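You operate a simulated robot arm through the tools that you are given. There is no shell and no other tool.

Carry out the task below with a simulated robot arm. There is one attempt and no reset: what you move stays moved.

## Task
Tidy the drawer cabinet: lid on the jar, flat brush in its holder, shoe horn on the brass peg.
Fine: put the lid on the pale wooden box too.

Only the result counts: the job must be done as asked and must still hold three seconds after the hand-in. Knocking over, shifting, dropping, spilling or breaking anything else fails it. A push-on lid holds only when it is set on centred and level and pressed home; a screw cap is set on level and turned clockwise until tight.

## Robot
A 7-joint arm with a two-finger parallel gripper, fixed in place. Base frame: the origin is on the floor under the middle of its stand, x ahead of it, y to its left, z up; the work surface is at about z = 800. Units: mm, rad, N and s.
With the tool pointing down near the work surface it reaches from about 100 to 660 mm from the base axis. Its first joint turns from -1.152 to 1.152 rad. Payload 1.57 kg.
Tool frame: the origin (TCP) lies between the finger pads and is the grasp point; the fingertips stand 30 mm ahead of it; z points along the fingers, y is the line along which they close. Largest opening 80 mm; finger width 17, thickness 12; the body of the gripper, 40 by 82 mm, starts 80 mm behind the TCP.
Orientation is that of the tool frame in the base frame, as a unit quaternion [w, x, y, z]. With the fingers straight down and closing along the base's y, the tool's x points along the base's -x, its y along +y and its z along -z.

## Interface
- The arm moves only by the tool nudge_tool. Its argument "commands" is a list of rows, each a list of 2 entries, a list of its own where there are three numbers: the shift along the base's x, y, z in mm, then the turn, a rotation vector about the base's x, y, z in rad. In form: [[[x, y, z], [wx, wy, wz]], ...]. A call has 1 to 20 rows; each row shifts and turns the commanded pose from where the row before left it. "grip" is the opening, from 0 (shut) to 1 (fully open), set as the call begins (left out, the last holds). Rows are played at 5 a second. More than 50 mm and 0.15 rad between two rows, or a gripper value outside its range, and nothing of the call is played. Where a pose cannot be reached the arm comes as near as it can. A force on the tool above 40 N (or 10 N above the force at the start of the call, whichever is more), or a blocked arm, ends the call early, and 0.2 s more pass. The fingers move at their own pace (about 72 mm/s each) and stop on an object; they squeeze with about 40 N. The grip force told is the motor's: it shows also when the fingers shut on nothing. Time passes only in rows, and 0.2 s behind the last, so rows that do not move let the fingers close. It gives the time, the measured TCP pose, the force on the tool (base axes), the opening and the grip force at its end, in the units of the frame above (readings bear some noise), with the torque about the TCP (base axes, N m) and any sound that the robot's microphone picked up, and new pictures: "views" is both (left out), scene, wrist or none.
- Cameras (640 x 400 px; columns grow to the right, rows downward): "scene" is fixed at [60.2, 436.8, 1421]; the picture's right is [-0.72, -0.69, 0.00], its down [-0.41, 0.43, -0.80] and it looks along [0.55, -0.58, -0.60] (base axes); focal length 236 px, centre (320, 200). "wrist" rides on the gripper at [72, -7, -122] in the tool frame; the picture's right is [0.09, 1.00, 0.00], its down [-0.84, 0.08, -0.54] and it looks along [-0.54, 0.05, 0.84] (tool axes); focal length 238 px, centre (320, 200). There is no depth. A picture from a camera that has moved, and an enlarged one, comes with that camera's place and axes in the base frame and with its lens.
- enlarge(camera, box): a new picture of the part [left, top, right, bottom] of that camera's present view, enlarged. It takes no simulated time.
- finish_job(): hands the job in; it is judged then, once.

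Places have to be worked out from the pictures, the camera data and where the tool is seen. Open the gripper and draw the arm clear of the work before you hand the job in, unless the task says otherwise.

The tools are called after ">>>" as a command line: name --argument value ..., lists and objects as JSON in quotes. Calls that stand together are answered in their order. nudge_tool: Moves the arm, as the interface text tells. Its arguments: {"type":"object","properties":{"commands":{"type":"array","items":{"type":"array"}},"grip":{"type":"number"},"views":{"type":"string","enum":["both","scene","wrist","none"]}},"required":["commands"]} The other tools are called the same way: enlarge (camera, box) takes an enlarged picture of a part of a camera's view; finish_job () hands the job in.

At the start:

```text
clock: 0.0
ee_pos: [258.0, 184.6, 1284.6]
tool_rot: [0.001, 0.0, 1.0, 0.001]
wrist_force: [0.3, -0.1, -0.4]
ft_torque: [0.07, -0.02, 0.0]
opening: 80.0
grasp_force: 0.2
```

scene: 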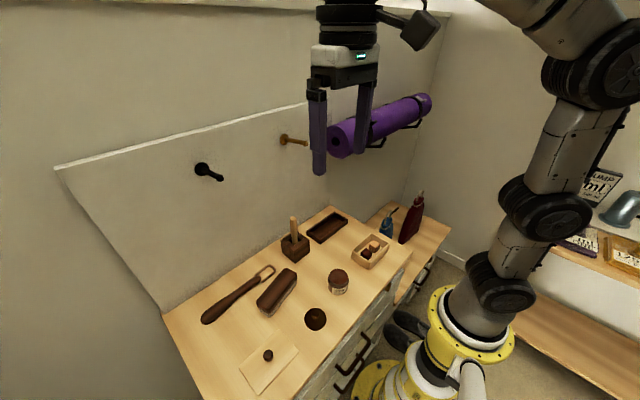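
wrist: 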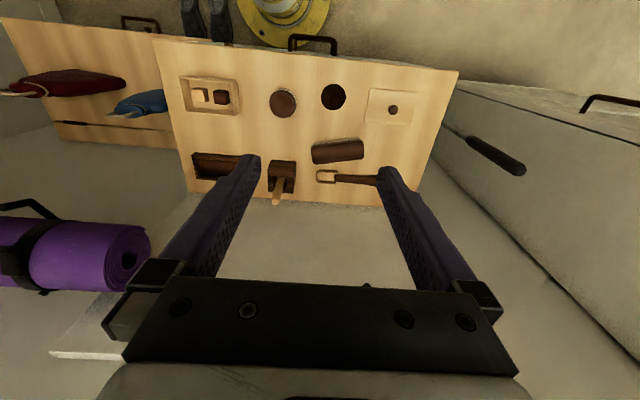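

I'll start by looking closely at the work surface in both cameras before moving anything.

>>> enlarge --camera "scene" --box '[180, 190, 430, 400]'

>>> enlarge --camera "wrist" --box '[150, 40, 470, 220]'

>>> enlarge --camera "scene" --box '[170, 110, 350, 220]'

```text
1.90 times, centred on (305, 295) of scene
camera zoom: at [60.2, 436.8, 1421.0], right [-0.72, -0.69, 0.0], down [-0.41, 0.43, -0.8], along [0.55, -0.58, -0.6], focal length 449 px, centre (349, 19)
```

zoom: 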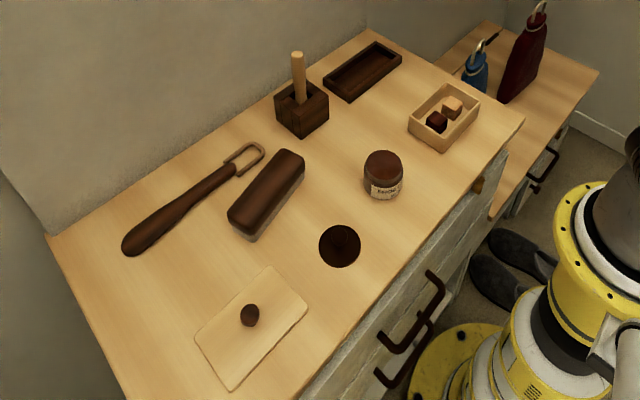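

```text
2.00 times, centred on (310, 130) of wrist
camera zoom: at [185.6, 180.0, 1406.2], right [-0.09, 1.0, 0.0], down [0.84, 0.08, 0.54], along [0.54, 0.05, -0.84], focal length 477 px, centre (340, 340)
```

zoom: 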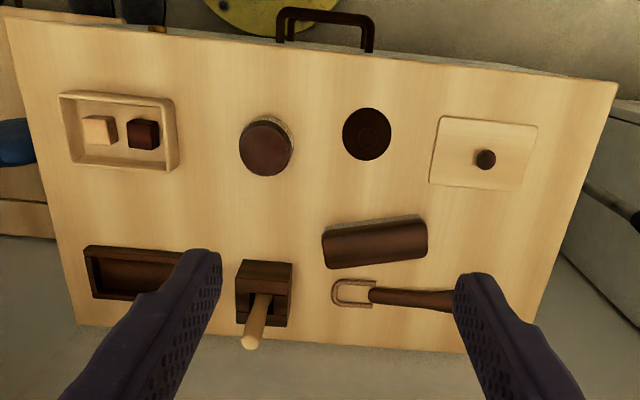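

```text
3.56 times, centred on (260, 165) of scene
camera zoom: at [60.2, 436.8, 1421.0], right [-0.72, -0.69, 0.0], down [-0.41, 0.43, -0.8], along [0.55, -0.58, -0.6], focal length 839 px, centre (533, 324)
```

zoom: 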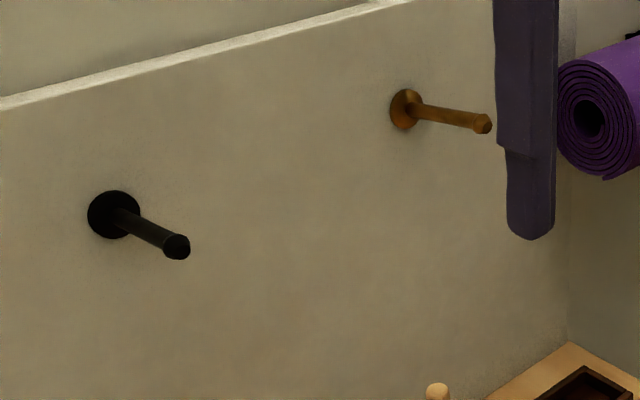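

The cabinet carries a jar, a dark disc (probably its lid), a flat brush, a tray, a slotted block with a stick, a box with cubes, and a plate with a knob. I'll zoom in on each one.

>>> enlarge --camera "scene" --box '[290, 255, 370, 335]'

>>> enlarge --camera "scene" --box '[270, 200, 400, 275]'

>>> enlarge --camera "scene" --box '[195, 255, 305, 330]'

>>> enlarge --camera "scene" --box '[225, 320, 320, 400]'

```text
5.00 times, centred on (330, 295) of scene
camera zoom: at [60.2, 436.8, 1421.0], right [-0.72, -0.69, 0.0], down [-0.41, 0.43, -0.8], along [0.55, -0.58, -0.6], focal length 1180 px, centre (270, -275)
```

zoom: 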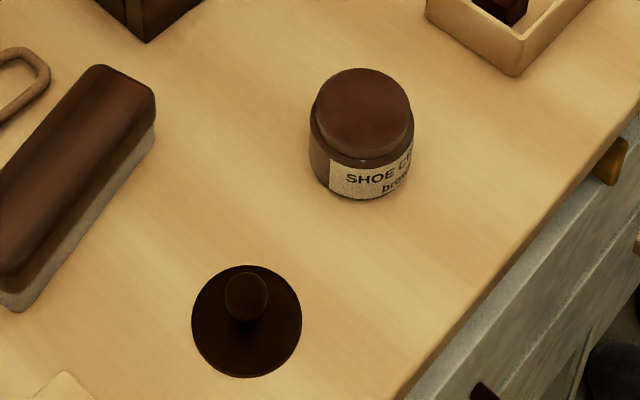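

```text
4.92 times, centred on (335, 238) of scene
camera zoom: at [60.2, 436.8, 1421.0], right [-0.72, -0.69, 0.0], down [-0.41, 0.43, -0.8], along [0.55, -0.58, -0.6], focal length 1162 px, centre (246, 15)
```

zoom: 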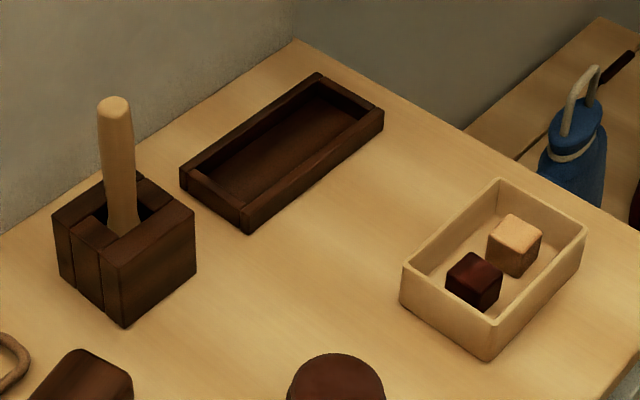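

```text
5.33 times, centred on (250, 292) of scene
camera zoom: at [60.2, 436.8, 1421.0], right [-0.72, -0.69, 0.0], down [-0.41, 0.43, -0.8], along [0.55, -0.58, -0.6], focal length 1258 px, centre (693, -293)
```

zoom: 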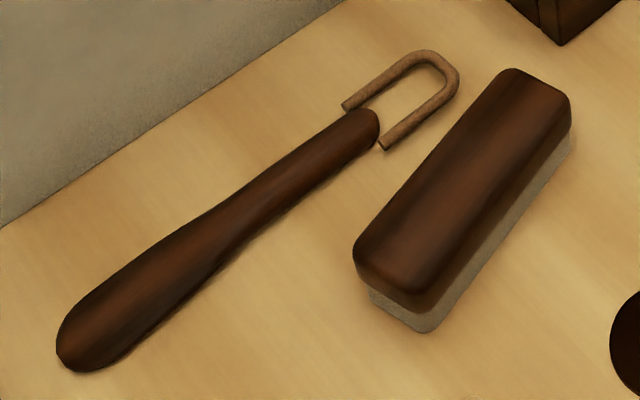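

```text
5.00 times, centred on (272, 360) of scene
camera zoom: at [60.2, 436.8, 1421.0], right [-0.72, -0.69, 0.0], down [-0.41, 0.43, -0.8], along [0.55, -0.58, -0.6], focal length 1180 px, centre (558, -600)
```

zoom: 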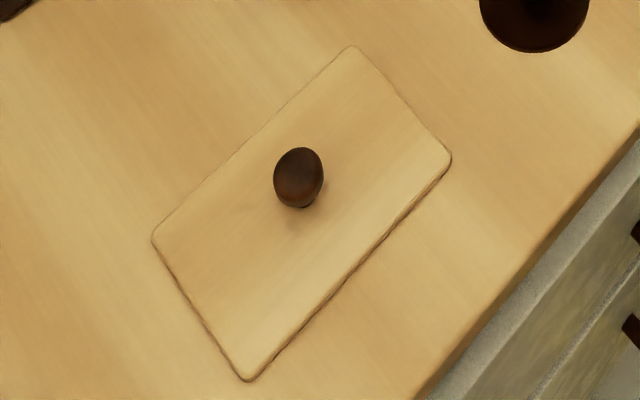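

The disc and the pale plate both have knobs, so they are the jar lid and the box lid, and the tray looks like the brush's holder. I'll lower the wrist camera over the front row for a closer, more accurate view.

>>> nudge_tool --commands '[[[-18, -3, -39], [0, 0, 0]], [[-18, -3, -39], [0, 0, 0]], [[-18, -3, -39], [0, 0, 0]], [[-18, -3, -39], [0, 0, 0]], [[-18, -3, -39], [0, 0, 0]], [[-18, -3, -39], [0, 0, 0]], [[0, 0, 0], [0, 0, 0]]]' --grip 1

```text
clock: 1.6
ee_pos: [147.8, 166.5, 1049.4]
tool_rot: [0.001, 0.001, 1.0, 0.001]
wrist_force: [1.0, -1.1, 0.0]
ft_torque: [-0.02, 0.0, 0.0]
opening: 79.9
grasp_force: 0.0
camera wrist: at [76.2, 159.9, 1172.2], right [-0.09, 1.0, 0.0], down [0.84, 0.08, 0.54], along [0.54, 0.05, -0.84], focal length 238 px, centre (320, 200)
```

scene: 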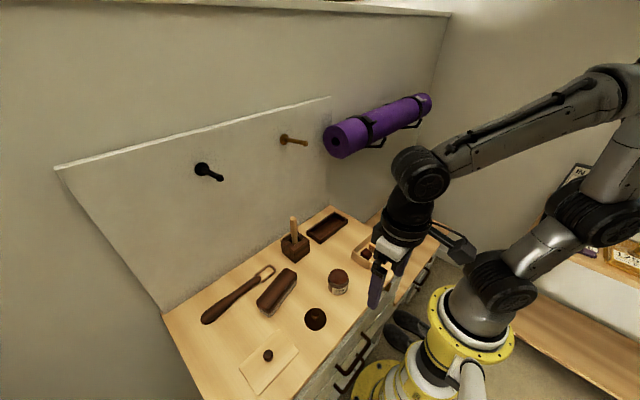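
wrist: 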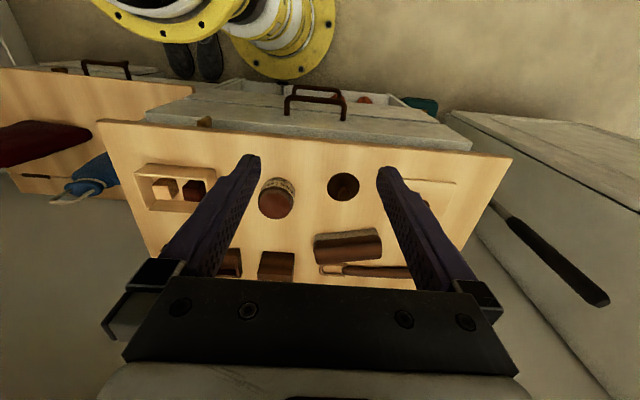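

The wrist view now covers the front row. I'll zoom in on the jar, its lid, the box and the box lid.

>>> enlarge --camera "wrist" --box '[240, 150, 400, 250]'

>>> enlarge --camera "wrist" --box '[120, 140, 280, 240]'

>>> enlarge --camera "wrist" --box '[360, 140, 520, 240]'

>>> enlarge --camera "scene" --box '[270, 200, 430, 300]'

```text
4.00 times, centred on (320, 200) of wrist
camera zoom: at [76.2, 159.9, 1172.2], right [-0.09, 1.0, 0.0], down [0.84, 0.08, 0.54], along [0.54, 0.05, -0.84], focal length 953 px, centre (320, 200)
```

zoom: 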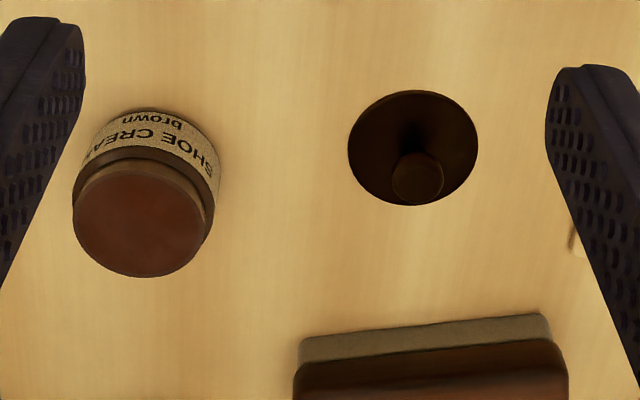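

```text
4.00 times, centred on (200, 190) of wrist
camera zoom: at [76.2, 159.9, 1172.2], right [-0.09, 1.0, 0.0], down [0.84, 0.08, 0.54], along [0.54, 0.05, -0.84], focal length 953 px, centre (800, 240)
```

zoom: 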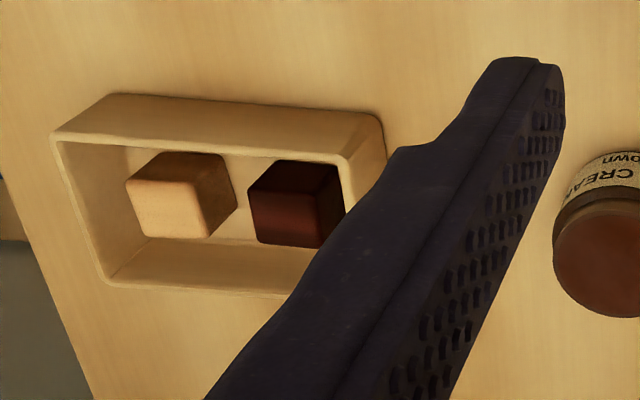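

```text
4.00 times, centred on (440, 190) of wrist
camera zoom: at [76.2, 159.9, 1172.2], right [-0.09, 1.0, 0.0], down [0.84, 0.08, 0.54], along [0.54, 0.05, -0.84], focal length 953 px, centre (-160, 240)
```

zoom: 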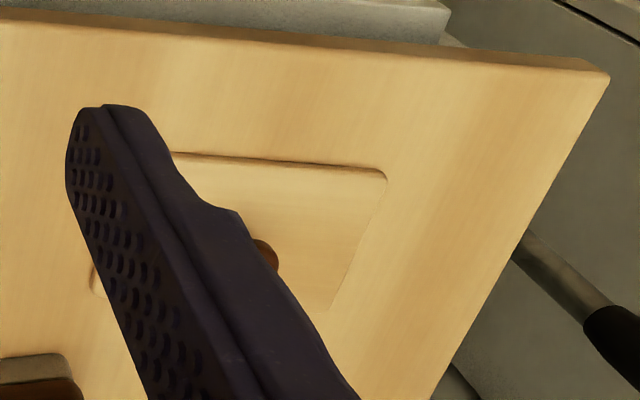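

```text
4.00 times, centred on (350, 250) of scene
camera zoom: at [60.2, 436.8, 1421.0], right [-0.72, -0.69, 0.0], down [-0.41, 0.43, -0.8], along [0.55, -0.58, -0.6], focal length 944 px, centre (200, 0)
```

zoom: 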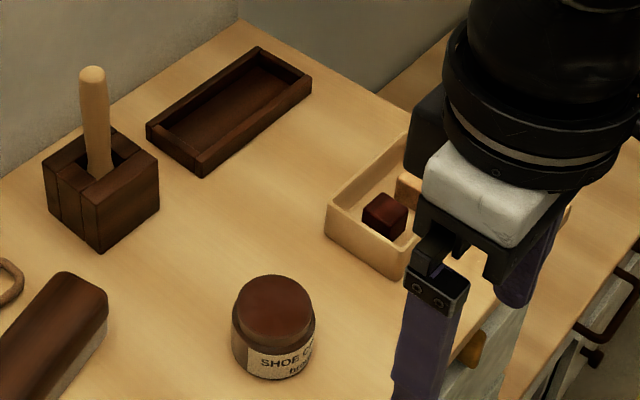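

From both cameras I place the jar rim near (306,104,837) and its lid with knob near (281,221). I'll hover over the lid knob and check the alignment against the fingers.

>>> nudge_tool --commands '[[[26.6, 10.8, -29.8], [0, 0, 0]], [[26.6, 10.8, -29.8], [0, 0, 0]], [[26.6, 10.8, -29.8], [0, 0, 0]], [[26.6, 10.8, -29.8], [0, 0, 0]], [[26.6, 10.8, -29.8], [0, 0, 0]], [[0, 0, 0], [0, 0, 0]]]' --grip 1

```text
clock: 3.0
ee_pos: [284.8, 217.5, 902.6]
tool_rot: [0.0, 0.0, 1.0, -0.001]
wrist_force: [0.5, -0.1, -0.2]
ft_torque: [0.02, -0.02, 0.01]
opening: 80.1
grasp_force: 0.1
camera wrist: at [212.8, 211.9, 1024.5], right [-0.09, 1.0, 0.0], down [0.84, 0.08, 0.54], along [0.54, 0.05, -0.84], focal length 238 px, centre (320, 200)
```

scene: 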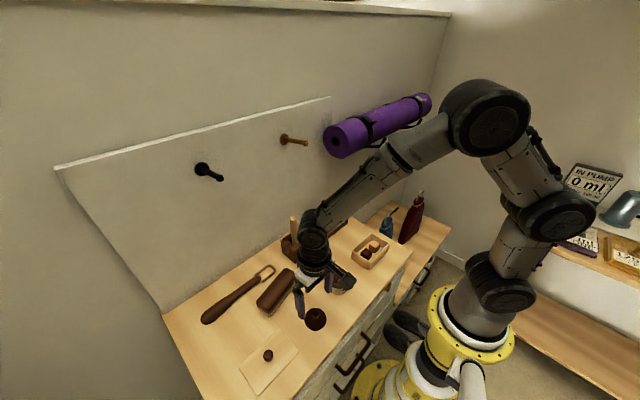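
wrist: 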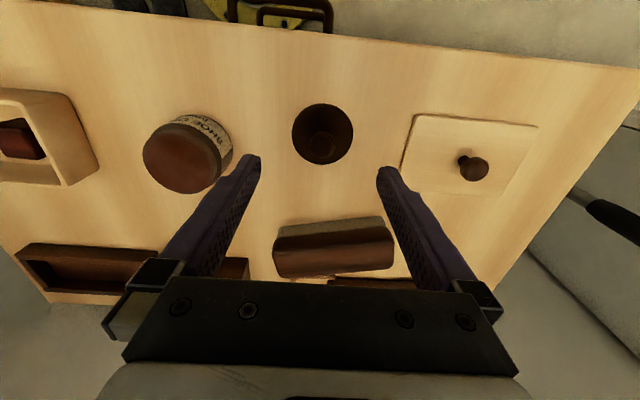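

The lid sits nearly under the gripper axis. I'll zoom into the wrist and scene views to measure the knob's offset from the finger midline.

>>> enlarge --camera "wrist" --box '[240, 90, 400, 190]'

>>> enlarge --camera "scene" --box '[270, 240, 370, 340]'

>>> enlarge --camera "wrist" --box '[390, 90, 550, 220]'

```text
4.00 times, centred on (320, 140) of wrist
camera zoom: at [212.8, 211.9, 1024.5], right [-0.09, 1.0, 0.0], down [0.84, 0.08, 0.54], along [0.54, 0.05, -0.84], focal length 953 px, centre (320, 440)
```

zoom: 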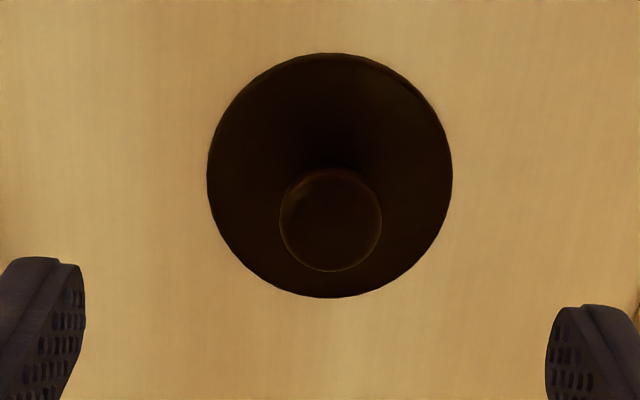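

```text
4.00 times, centred on (320, 290) of scene
camera zoom: at [60.2, 436.8, 1421.0], right [-0.72, -0.69, 0.0], down [-0.41, 0.43, -0.8], along [0.55, -0.58, -0.6], focal length 944 px, centre (320, -160)
```

zoom: 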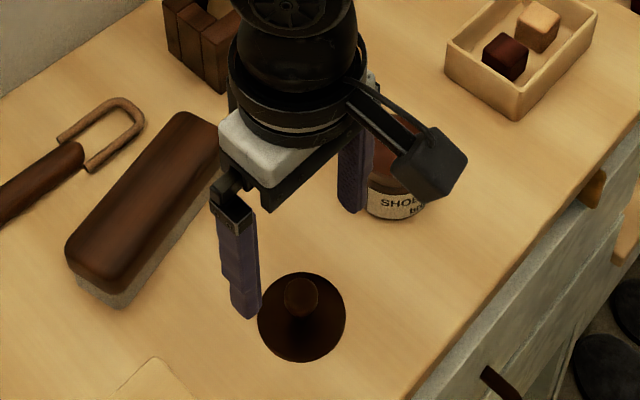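

```text
3.08 times, centred on (470, 155) of wrist
camera zoom: at [212.8, 211.9, 1024.5], right [-0.09, 1.0, 0.0], down [0.84, 0.08, 0.54], along [0.54, 0.05, -0.84], focal length 733 px, centre (-142, 338)
```

zoom: 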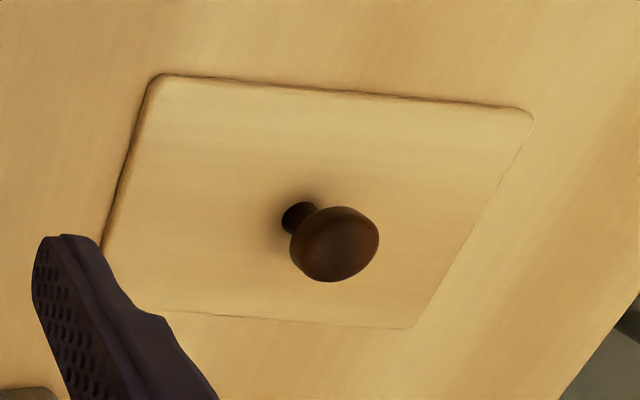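

The knob is about 3 mm toward −x and 2.5 mm toward +y of the tool axis, with its top near z=830. I'll correct that and descend so the fingertips straddle the knob just above the disc.

>>> nudge_tool --commands '[[[-3.3, 2.5, 0], [0, 0, 0]], [[0, 0, -15], [0, 0, 0]], [[0, 0, -15], [0, 0, 0]], [[0, 0, -15], [0, 0, 0]], [[0, 0, -13], [0, 0, 0]], [[0, 0, 0], [0, 0, 0]]]' --grip 1

>>> enlarge --camera "wrist" --box '[220, 90, 420, 215]'

>>> enlarge --camera "scene" --box '[280, 260, 350, 340]'

```text
clock: 4.4
ee_pos: [279.1, 224.5, 844.8]
tool_rot: [0.0, 0.0, 1.0, 0.0]
wrist_force: [0.6, 0.6, 0.2]
ft_torque: [0.02, 0.02, 0.03]
opening: 80.1
grasp_force: 0.1
camera wrist: at [207.9, 218.8, 966.2], right [-0.09, 1.0, 0.0], down [0.84, 0.08, 0.54], along [0.54, 0.05, -0.84], focal length 238 px, centre (320, 200)
```

scene: 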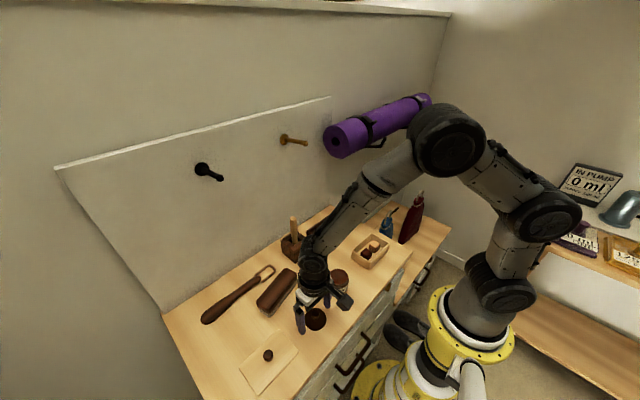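
wrist: 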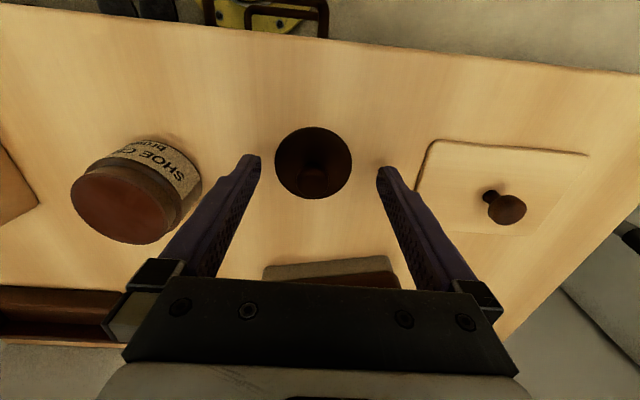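

```text
3.20 times, centred on (320, 152) of wrist
camera zoom: at [207.9, 218.8, 966.2], right [-0.09, 1.0, 0.0], down [0.84, 0.08, 0.54], along [0.54, 0.05, -0.84], focal length 763 px, centre (320, 352)
```

zoom: 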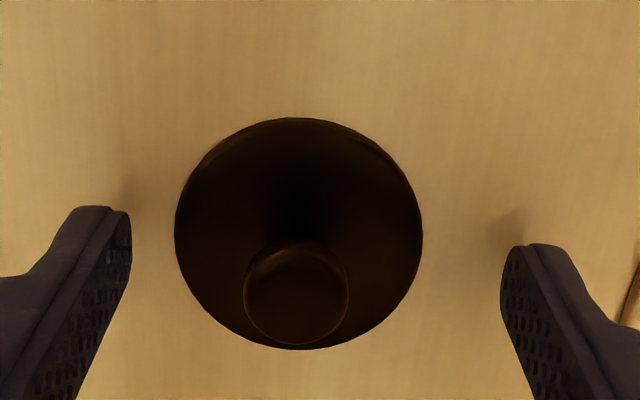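

```text
5.00 times, centred on (315, 300) of scene
camera zoom: at [60.2, 436.8, 1421.0], right [-0.72, -0.69, 0.0], down [-0.41, 0.43, -0.8], along [0.55, -0.58, -0.6], focal length 1180 px, centre (345, -300)
```

zoom: 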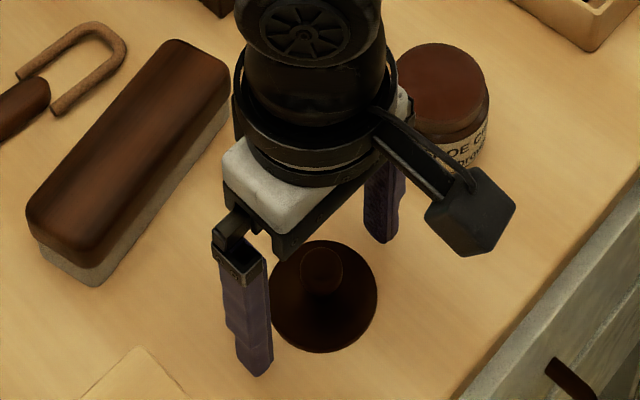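

The knob now appears about 4 mm to the −y side, so the arm's actual pose differs a little from the commanded one. I'll hold still briefly to see where it settles.

>>> nudge_tool --commands '[[[0, 0, 0], [0, 0, 0]], [[0, 0, 0], [0, 0, 0]], [[0, 0, 0], [0, 0, 0]], [[0, 0, 0], [0, 0, 0]]]' --grip 1 --views "none"

>>> nudge_tool --commands '[[[0, 0, 0], [0, 0, 0]], [[0, 0, 0], [0, 0, 0]], [[0, 0, 0], [0, 0, 0]]]' --grip 1 --views "none"

>>> enlarge --camera "wrist" --box '[220, 90, 420, 215]'

```text
clock: 5.4
ee_pos: [279.5, 225.3, 844.2]
tool_rot: [0.001, 0.001, 1.0, 0.0]
wrist_force: [0.6, -0.3, -0.8]
ft_torque: [-0.01, 0.05, 0.0]
opening: 80.0
grasp_force: 0.0
```

```text
clock: 6.2
ee_pos: [280.0, 224.3, 844.7]
tool_rot: [0.0, 0.0, 1.0, 0.0]
wrist_force: [-0.8, 0.3, -0.4]
ft_torque: [0.01, 0.01, 0.03]
opening: 80.2
grasp_force: 0.1
```

```text
3.20 times, centred on (320, 152) of wrist
camera zoom: at [207.9, 218.7, 966.4], right [-0.09, 1.0, 0.0], down [0.84, 0.08, 0.54], along [0.54, 0.05, -0.84], focal length 763 px, centre (320, 352)
```

zoom: 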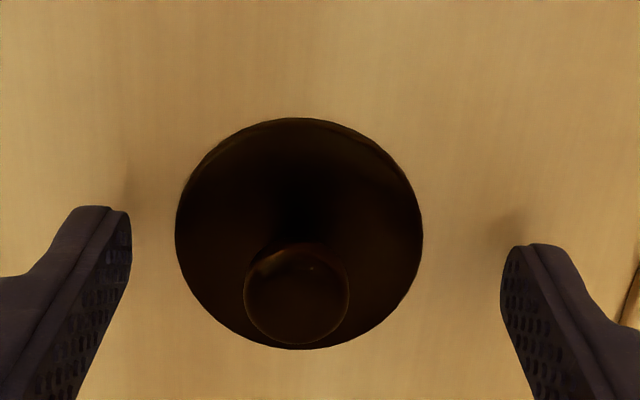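

The arm has settled at (279.6, 224.7, 844.6), and the knob centre works out to about (280.4, 220.5). I'll shift −4 mm in y and lower slightly, watching the force for contact with the disc.

>>> nudge_tool --commands '[[[0.8, -4.2, 0], [0, 0, 0]], [[0, 0, 0], [0, 0, 0]], [[0, 0, -2], [0, 0, 0]], [[0, 0, -2], [0, 0, 0]], [[0, 0, 0], [0, 0, 0]], [[0, 0, 0], [0, 0, 0]]]' --grip 1 --views "none"

>>> enlarge --camera "wrist" --box '[220, 90, 420, 215]'

>>> enlarge --camera "scene" --box '[280, 260, 350, 340]'

```text
clock: 7.6
ee_pos: [279.8, 219.9, 839.1]
tool_rot: [0.0, 0.0, 1.0, 0.0]
wrist_force: [0.9, 0.6, -0.2]
ft_torque: [0.0, 0.0, -0.05]
opening: 79.9
grasp_force: 0.1
```

```text
3.20 times, centred on (320, 152) of wrist
camera zoom: at [207.9, 214.3, 962.2], right [-0.09, 1.0, 0.0], down [0.84, 0.08, 0.54], along [0.54, 0.05, -0.84], focal length 763 px, centre (320, 352)
```

zoom: 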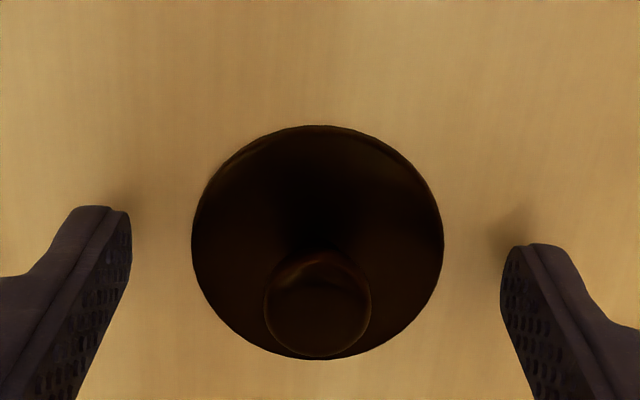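

```text
5.00 times, centred on (315, 300) of scene
camera zoom: at [60.2, 436.8, 1421.0], right [-0.72, -0.69, 0.0], down [-0.41, 0.43, -0.8], along [0.55, -0.58, -0.6], focal length 1180 px, centre (345, -300)
```

zoom: 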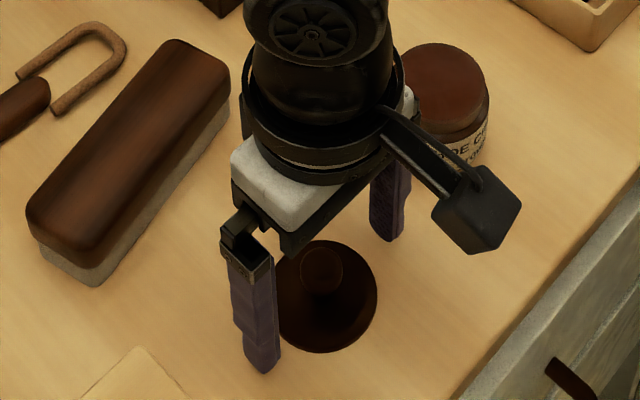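

The knob is now centred between the fingers. I'll close on it.

>>> nudge_tool --commands '[[[0, 0, 0], [0, 0, 0]], [[0, 0, 0], [0, 0, 0]], [[0, 0, 0], [0, 0, 0]], [[0, 0, 0], [0, 0, 0]], [[0, 0, 0], [0, 0, 0]]]' --grip 0

>>> enlarge --camera "wrist" --box '[220, 90, 420, 215]'

```text
clock: 8.8
ee_pos: [280.0, 219.7, 839.5]
tool_rot: [0.0, 0.0, 1.0, 0.0]
wrist_force: [-1.2, -1.0, 0.8]
ft_torque: [-0.02, -0.02, 0.03]
opening: 19.2
grasp_force: 33.2
camera wrist: at [208.0, 214.3, 962.3], right [-0.09, 1.0, 0.0], down [0.84, 0.08, 0.54], along [0.54, 0.05, -0.84], focal length 238 px, centre (320, 200)
```

scene: 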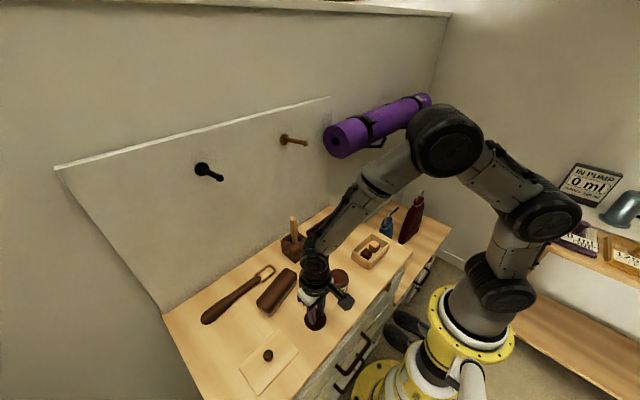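
wrist: 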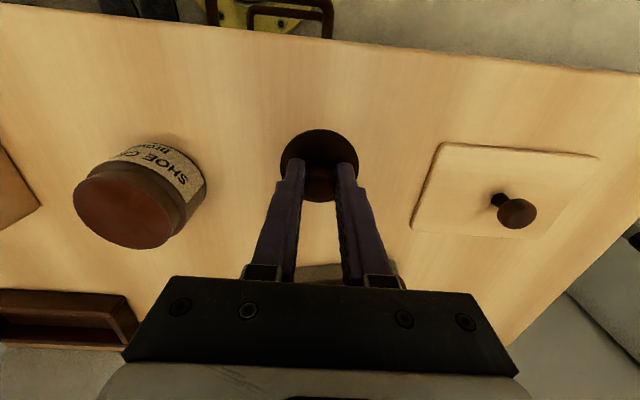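

```text
3.20 times, centred on (320, 152) of wrist
camera zoom: at [208.0, 214.3, 962.3], right [-0.09, 1.0, 0.0], down [0.84, 0.08, 0.54], along [0.54, 0.05, -0.84], focal length 763 px, centre (320, 352)
```

zoom: 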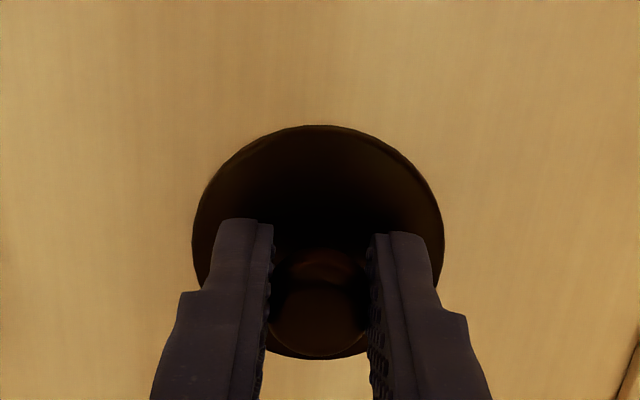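

The knob is held at 19 mm opening. I'll lift the lid clear of the jar height and re-measure the jar rim from here.

>>> nudge_tool --commands '[[[0, 0, 10], [0, 0, 0]], [[0, 0, 15], [0, 0, 0]], [[0, 0, 20], [0, 0, 0]], [[0, 0, 20], [0, 0, 0]], [[0, 0, 0], [0, 0, 0]], [[0, 0, 0], [0, 0, 0]], [[0, 0, 0], [0, 0, 0]]]' --grip 0

>>> enlarge --camera "wrist" --box '[120, 80, 280, 210]'

>>> enlarge --camera "scene" --box '[290, 240, 370, 320]'

>>> enlarge --camera "wrist" --box '[240, 110, 400, 210]'

```text
clock: 10.4
ee_pos: [280.0, 220.7, 906.3]
tool_rot: [-0.001, 0.0, 1.0, 0.0]
wrist_force: [0.9, 0.8, 0.7]
ft_torque: [0.03, 0.03, -0.01]
opening: 19.4
grasp_force: 33.5
camera wrist: at [208.1, 214.4, 1027.2], right [-0.09, 1.0, 0.0], down [0.84, 0.08, 0.54], along [0.54, 0.05, -0.84], focal length 238 px, centre (320, 200)
```

scene: 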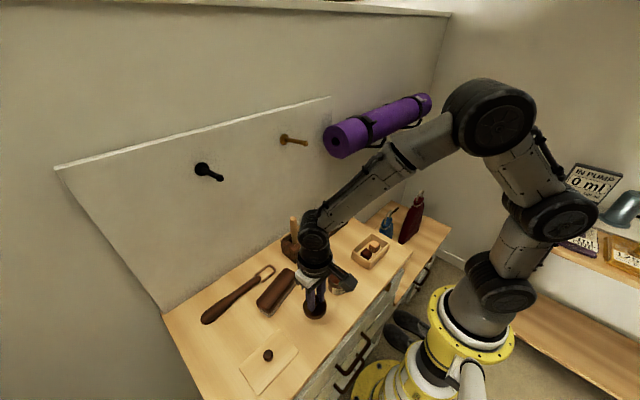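
wrist: 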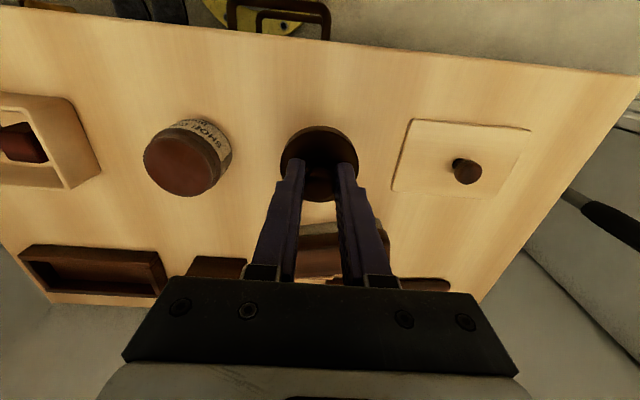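

```text
3.08 times, centred on (200, 145) of wrist
camera zoom: at [208.1, 214.4, 1027.2], right [-0.09, 1.0, 0.0], down [0.84, 0.08, 0.54], along [0.54, 0.05, -0.84], focal length 733 px, centre (689, 369)
```

zoom: 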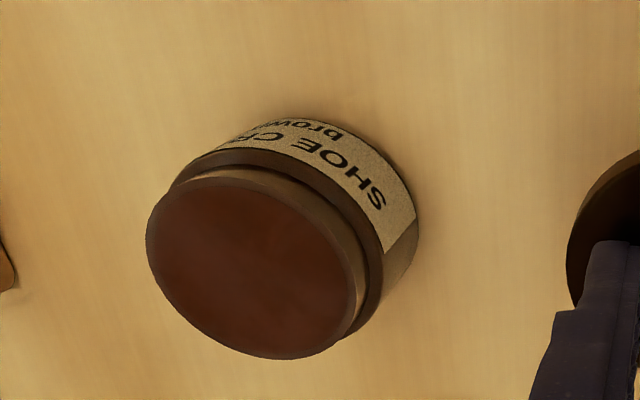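

```text
5.00 times, centred on (330, 280) of scene
camera zoom: at [60.2, 436.8, 1421.0], right [-0.72, -0.69, 0.0], down [-0.41, 0.43, -0.8], along [0.55, -0.58, -0.6], focal length 1180 px, centre (270, -200)
```

zoom: 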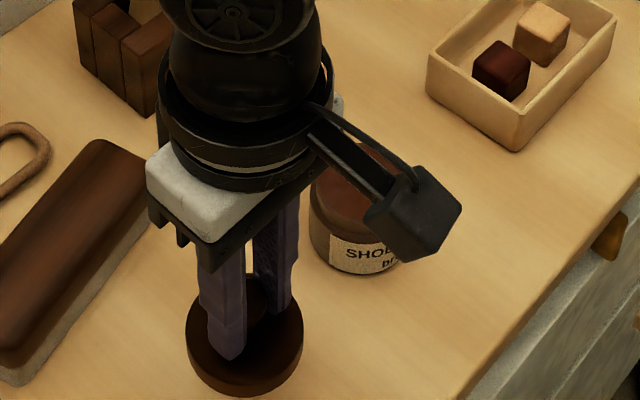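

```text
4.00 times, centred on (320, 160) of wrist
camera zoom: at [208.1, 214.4, 1027.2], right [-0.09, 1.0, 0.0], down [0.84, 0.08, 0.54], along [0.54, 0.05, -0.84], focal length 953 px, centre (320, 360)
```

zoom: 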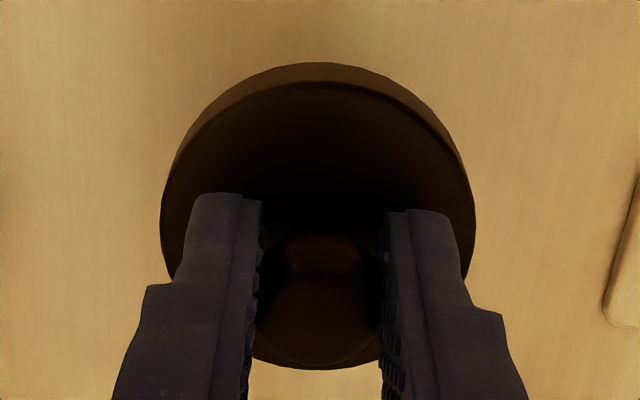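

The lid has a rim about 10 mm thick, and the fingertips sit just over its top. I'll move so the camera looks almost straight down on the jar, which makes its x,y position independent of height.

>>> nudge_tool --commands '[[[0, -20, 10], [0, 0, 0]], [[24, -24, 8], [0, 0, 0]], [[24, -24, 2], [0, 0, 0]], [[24, -24, 0], [0, 0, 0]], [[24, -24, 0], [0, 0, 0]], [[0, 0, 0], [0, 0, 0]], [[0, 0, 0], [0, 0, 0]], [[0, 0, 0], [0, 0, 0]]]' --grip 0

>>> enlarge --camera "wrist" --box '[240, 10, 400, 110]'

>>> enlarge --camera "wrist" --box '[240, 110, 400, 210]'

```text
clock: 12.2
ee_pos: [375.2, 101.7, 927.0]
tool_rot: [0.0, 0.001, 1.0, 0.0]
wrist_force: [0.4, 0.1, -0.8]
ft_torque: [-0.02, 0.0, -0.02]
opening: 19.2
grasp_force: 33.3
camera wrist: at [303.3, 97.0, 1048.1], right [-0.09, 1.0, 0.0], down [0.84, 0.08, 0.54], along [0.54, 0.05, -0.84], focal length 238 px, centre (320, 200)
```

scene: 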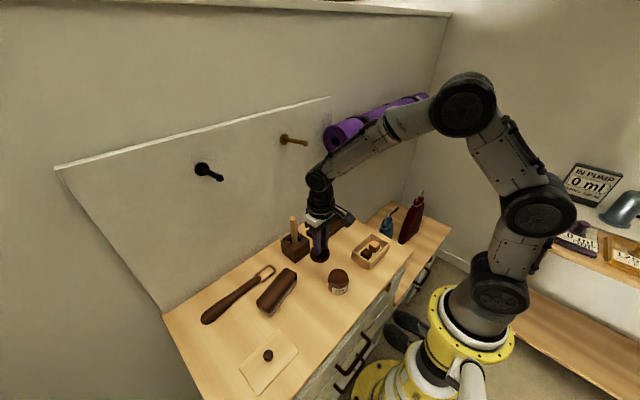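
wrist: 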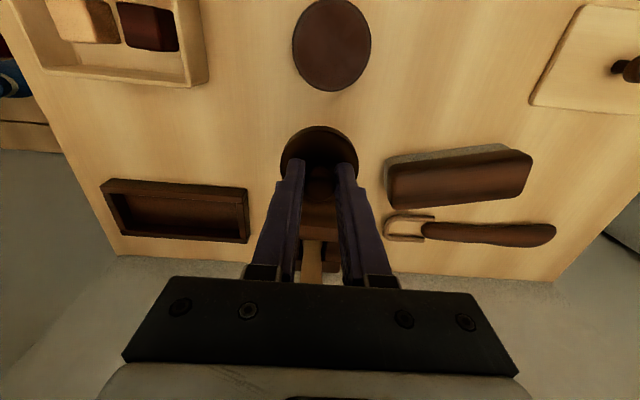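

```text
4.00 times, centred on (320, 60) of wrist
camera zoom: at [303.3, 97.0, 1048.1], right [-0.09, 1.0, 0.0], down [0.84, 0.08, 0.54], along [0.54, 0.05, -0.84], focal length 953 px, centre (320, 760)
```

zoom: 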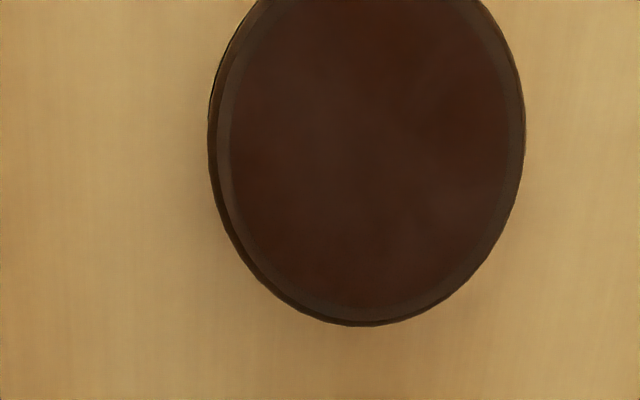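

```text
4.00 times, centred on (320, 160) of wrist
camera zoom: at [303.3, 97.0, 1048.1], right [-0.09, 1.0, 0.0], down [0.84, 0.08, 0.54], along [0.54, 0.05, -0.84], focal length 953 px, centre (320, 360)
```

zoom: 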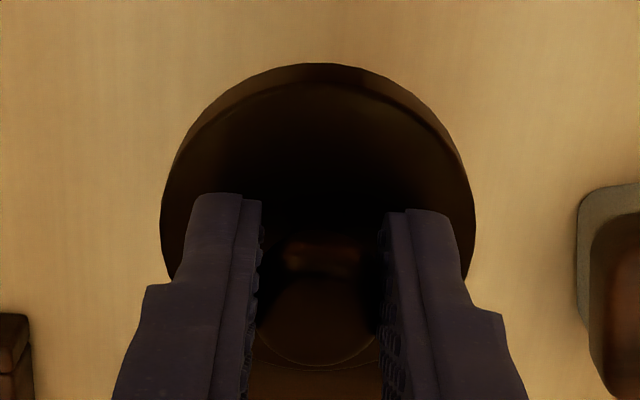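

The jar rim is nearly all in view. I'll zoom so that its whole outline fits.

>>> enlarge --camera "wrist" --box '[252, 0, 412, 100]'

>>> enlarge --camera "scene" --box '[295, 215, 375, 305]'

```text
4.00 times, centred on (332, 50) of wrist
camera zoom: at [303.3, 97.0, 1048.1], right [-0.09, 1.0, 0.0], down [0.84, 0.08, 0.54], along [0.54, 0.05, -0.84], focal length 953 px, centre (272, 800)
```

zoom: 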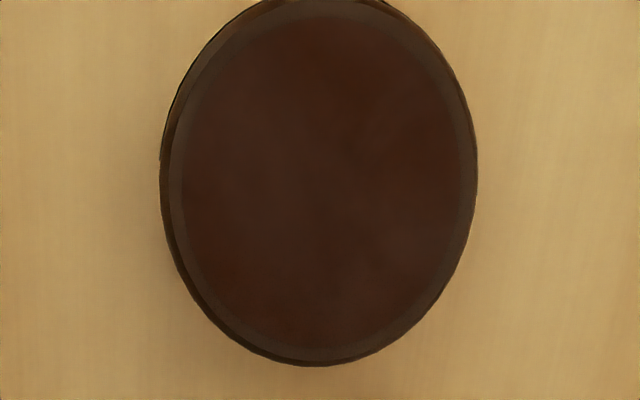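

```text
4.44 times, centred on (335, 260) of scene
camera zoom: at [60.2, 436.8, 1421.0], right [-0.72, -0.69, 0.0], down [-0.41, 0.43, -0.8], along [0.55, -0.58, -0.6], focal length 1049 px, centre (253, -67)
```

zoom: 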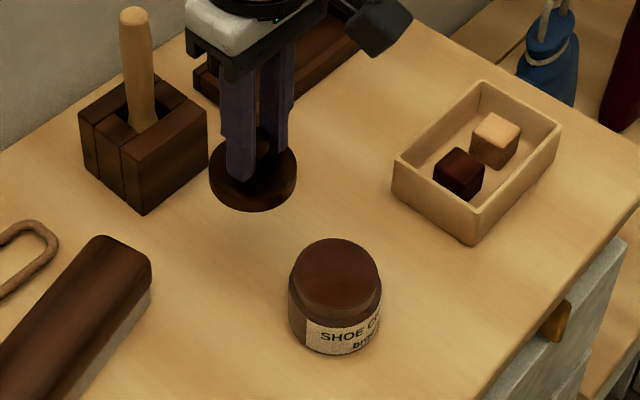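

The straight-down view puts the jar centre at camera +0.2 mm in x and +8.5 mm in y, so the lid has to move about (−72, +2.3). I'll take a couple of still readings to pin down the current pose first.

>>> nudge_tool --commands '[[[0, 0, 0], [0, 0, 0]]]' --grip 0 --views "none"

>>> nudge_tool --commands '[[[0, 0, 0], [0, 0, 0]]]' --grip 0 --views "wrist"

>>> nudge_tool --commands '[[[0, 0, 0], [0, 0, 0]]]' --grip 0 --views "none"

```text
clock: 12.6
ee_pos: [375.5, 102.5, 925.5]
tool_rot: [0.0, 0.0, 1.0, 0.0]
wrist_force: [-0.7, -0.3, 0.5]
ft_torque: [-0.01, 0.0, -0.02]
opening: 19.2
grasp_force: 33.0
```

```text
clock: 13.0
ee_pos: [375.0, 103.2, 927.0]
tool_rot: [0.0, 0.0, 1.0, 0.0]
wrist_force: [0.5, -0.3, 0.0]
ft_torque: [0.01, 0.04, -0.02]
opening: 19.4
grasp_force: 33.3
camera wrist: at [303.2, 97.1, 1048.1], right [-0.09, 1.0, 0.0], down [0.84, 0.08, 0.54], along [0.54, 0.05, -0.84], focal length 238 px, centre (320, 200)
```

wrist: 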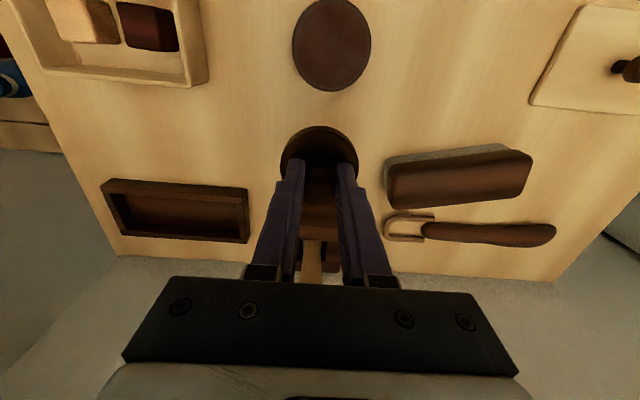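

```text
clock: 13.4
ee_pos: [375.2, 103.4, 926.7]
tool_rot: [0.0, 0.0, 1.0, 0.0]
wrist_force: [-0.5, -0.5, 0.1]
ft_torque: [-0.01, 0.01, -0.03]
opening: 19.4
grasp_force: 33.3
```

The camera pose is very repeatable (303.2, 97.05), so I'll use it as my reference. I'll move (−72, +2.3) over the jar and verify with the camera reading.

>>> nudge_tool --commands '[[[-24, 0.8, 0], [0, 0, 0]], [[-24, 0.8, 0], [0, 0, 0]], [[-24, 0.7, 0], [0, 0, 0]], [[0, 0, -10], [0, 0, 0]], [[0, 0, 0], [0, 0, 0]], [[0, 0, 0], [0, 0, 0]], [[0, 0, 0], [0, 0, 0]]]' --grip 0

>>> enlarge --camera "wrist" --box '[240, 90, 400, 210]'

>>> enlarge --camera "scene" --box '[290, 225, 370, 315]'

```text
clock: 15.0
ee_pos: [304.6, 106.1, 912.8]
tool_rot: [0.001, 0.0, 1.0, 0.0]
wrist_force: [-0.2, 0.2, -0.2]
ft_torque: [-0.02, -0.02, 0.01]
opening: 19.4
grasp_force: 33.6
camera wrist: at [232.4, 100.1, 1034.9], right [-0.09, 1.0, 0.0], down [0.84, 0.08, 0.54], along [0.54, 0.05, -0.84], focal length 238 px, centre (320, 200)
```

scene: 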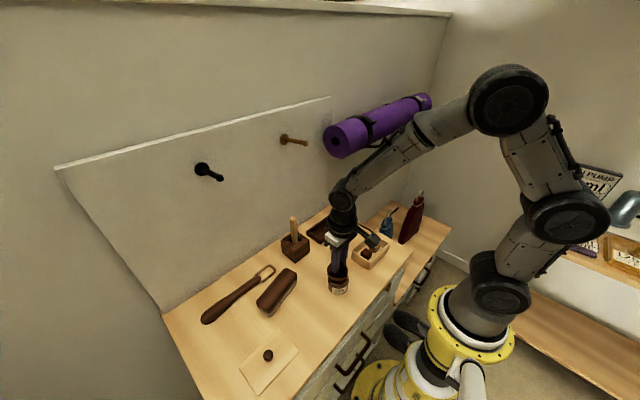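
wrist: 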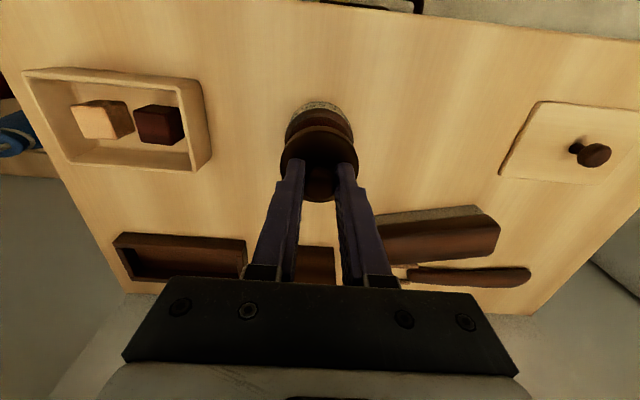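

```text
3.33 times, centred on (320, 150) of wrist
camera zoom: at [232.4, 100.1, 1034.9], right [-0.09, 1.0, 0.0], down [0.84, 0.08, 0.54], along [0.54, 0.05, -0.84], focal length 794 px, centre (320, 367)
```

zoom: 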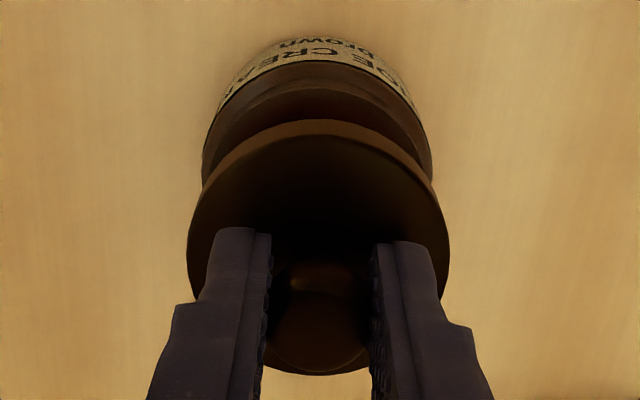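

```text
4.44 times, centred on (330, 270) of scene
camera zoom: at [60.2, 436.8, 1421.0], right [-0.72, -0.69, 0.0], down [-0.41, 0.43, -0.8], along [0.55, -0.58, -0.6], focal length 1049 px, centre (276, -111)
```

zoom: 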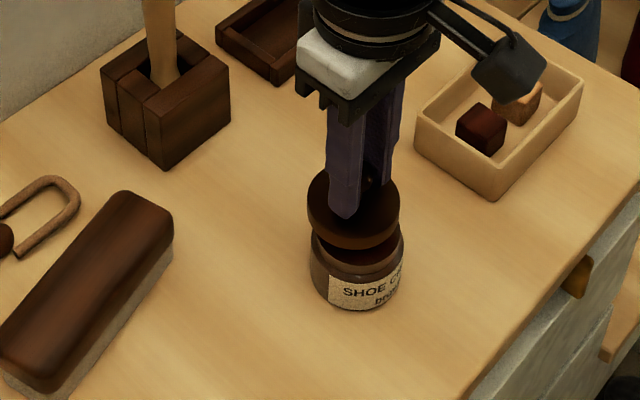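

The camera reads (232.4, 100.1) against a target of (231.2, 99.4). I'll apply that small correction and descend to just above the rim.

>>> nudge_tool --commands '[[[-1.2, -0.7, 0], [0, 0, 0]], [[0, 0, -10], [0, 0, 0]], [[0, 0, -10], [0, 0, 0]], [[0, 0, -5], [0, 0, 0]], [[0, 0, 0], [0, 0, 0]], [[0, 0, 0], [0, 0, 0]]]' --grip 0 --views "wrist"

>>> enlarge --camera "wrist" --box '[240, 90, 400, 210]'

>>> enlarge --camera "scene" --box '[300, 250, 370, 320]'

```text
clock: 16.4
ee_pos: [301.4, 105.7, 889.1]
tool_rot: [0.0, 0.0, 1.0, 0.0]
wrist_force: [-0.6, -1.0, -0.2]
ft_torque: [0.01, 0.01, 0.0]
opening: 19.4
grasp_force: 33.5
camera wrist: at [230.5, 99.7, 1010.7], right [-0.09, 1.0, 0.0], down [0.84, 0.08, 0.54], along [0.54, 0.05, -0.84], focal length 238 px, centre (320, 200)
```

wrist: 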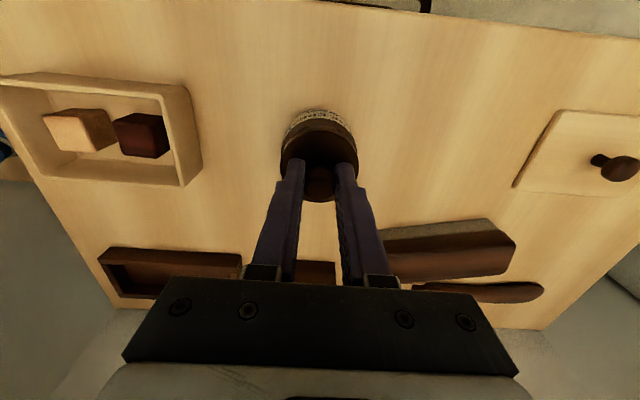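

```text
3.33 times, centred on (320, 150) of wrist
camera zoom: at [230.5, 99.7, 1010.7], right [-0.09, 1.0, 0.0], down [0.84, 0.08, 0.54], along [0.54, 0.05, -0.84], focal length 794 px, centre (320, 367)
```

zoom: 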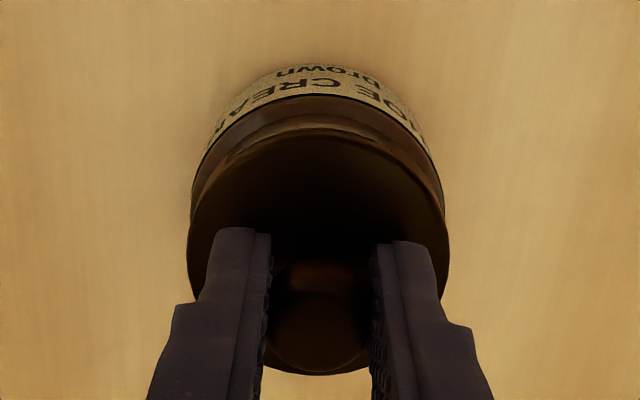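

```text
5.71 times, centred on (335, 285) of scene
camera zoom: at [60.2, 436.8, 1421.0], right [-0.72, -0.69, 0.0], down [-0.41, 0.43, -0.8], along [0.55, -0.58, -0.6], focal length 1348 px, centre (234, -286)
```

zoom: 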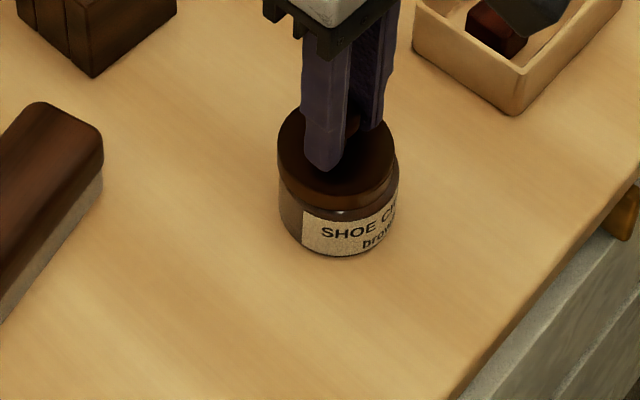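

It's now within 1 mm of target. I'll apply the last correction and lower in small steps, watching the force.

>>> nudge_tool --commands '[[[0.7, -0.2, 0], [0, 0, 0]], [[0, 0, -2], [0, 0, 0]], [[0, 0, -2], [0, 0, 0]], [[0, 0, -2], [0, 0, 0]], [[0, 0, 0], [0, 0, 0]], [[0, 0, 0], [0, 0, 0]]]' --grip 0 --views "wrist"

>>> enlarge --camera "wrist" --box '[270, 100, 370, 180]'

>>> enlarge --camera "scene" --box '[315, 260, 365, 310]'

```text
clock: 17.8
ee_pos: [305.5, 106.1, 883.3]
tool_rot: [0.003, 0.0, 1.0, 0.001]
wrist_force: [-1.8, -0.1, 31.7]
ft_torque: [-0.04, -0.15, -0.01]
opening: 19.4
grasp_force: 32.9
camera wrist: at [232.5, 100.1, 1005.8], right [-0.09, 1.0, 0.0], down [0.83, 0.08, 0.55], along [0.54, 0.05, -0.84], focal length 238 px, centre (320, 200)
```

wrist: 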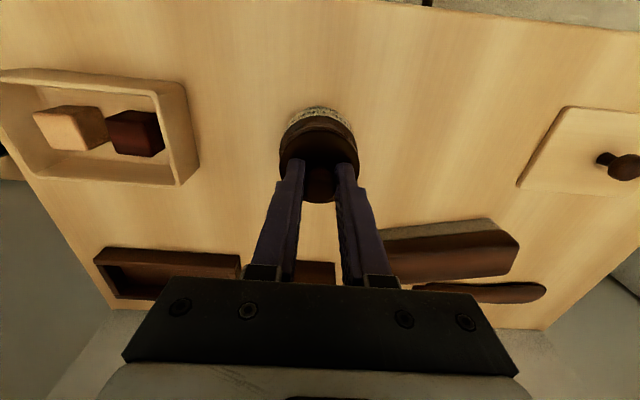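

```text
5.00 times, centred on (320, 140) of wrist
camera zoom: at [232.5, 100.1, 1005.8], right [-0.09, 1.0, 0.0], down [0.83, 0.08, 0.55], along [0.54, 0.05, -0.84], focal length 1192 px, centre (320, 500)
```

zoom: 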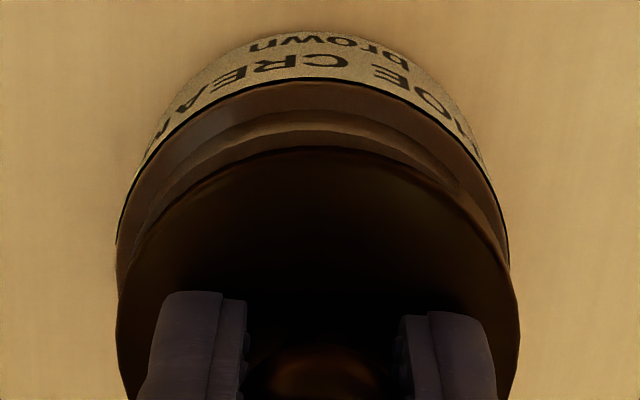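

```text
8.00 times, centred on (340, 285) of scene
camera zoom: at [59.8, 436.7, 1421.1], right [-0.72, -0.69, 0.0], down [-0.41, 0.43, -0.8], along [0.55, -0.58, -0.6], focal length 1888 px, centre (160, -480)
```

zoom: 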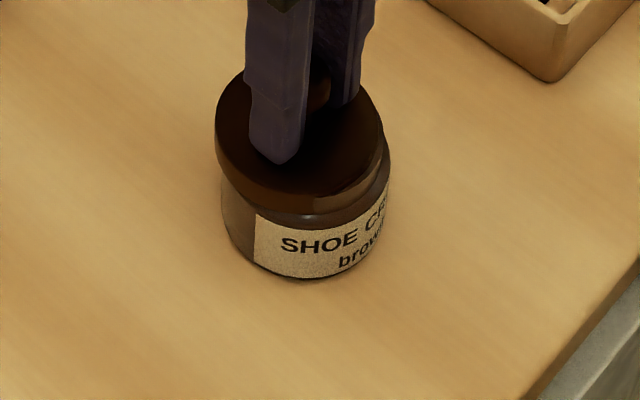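

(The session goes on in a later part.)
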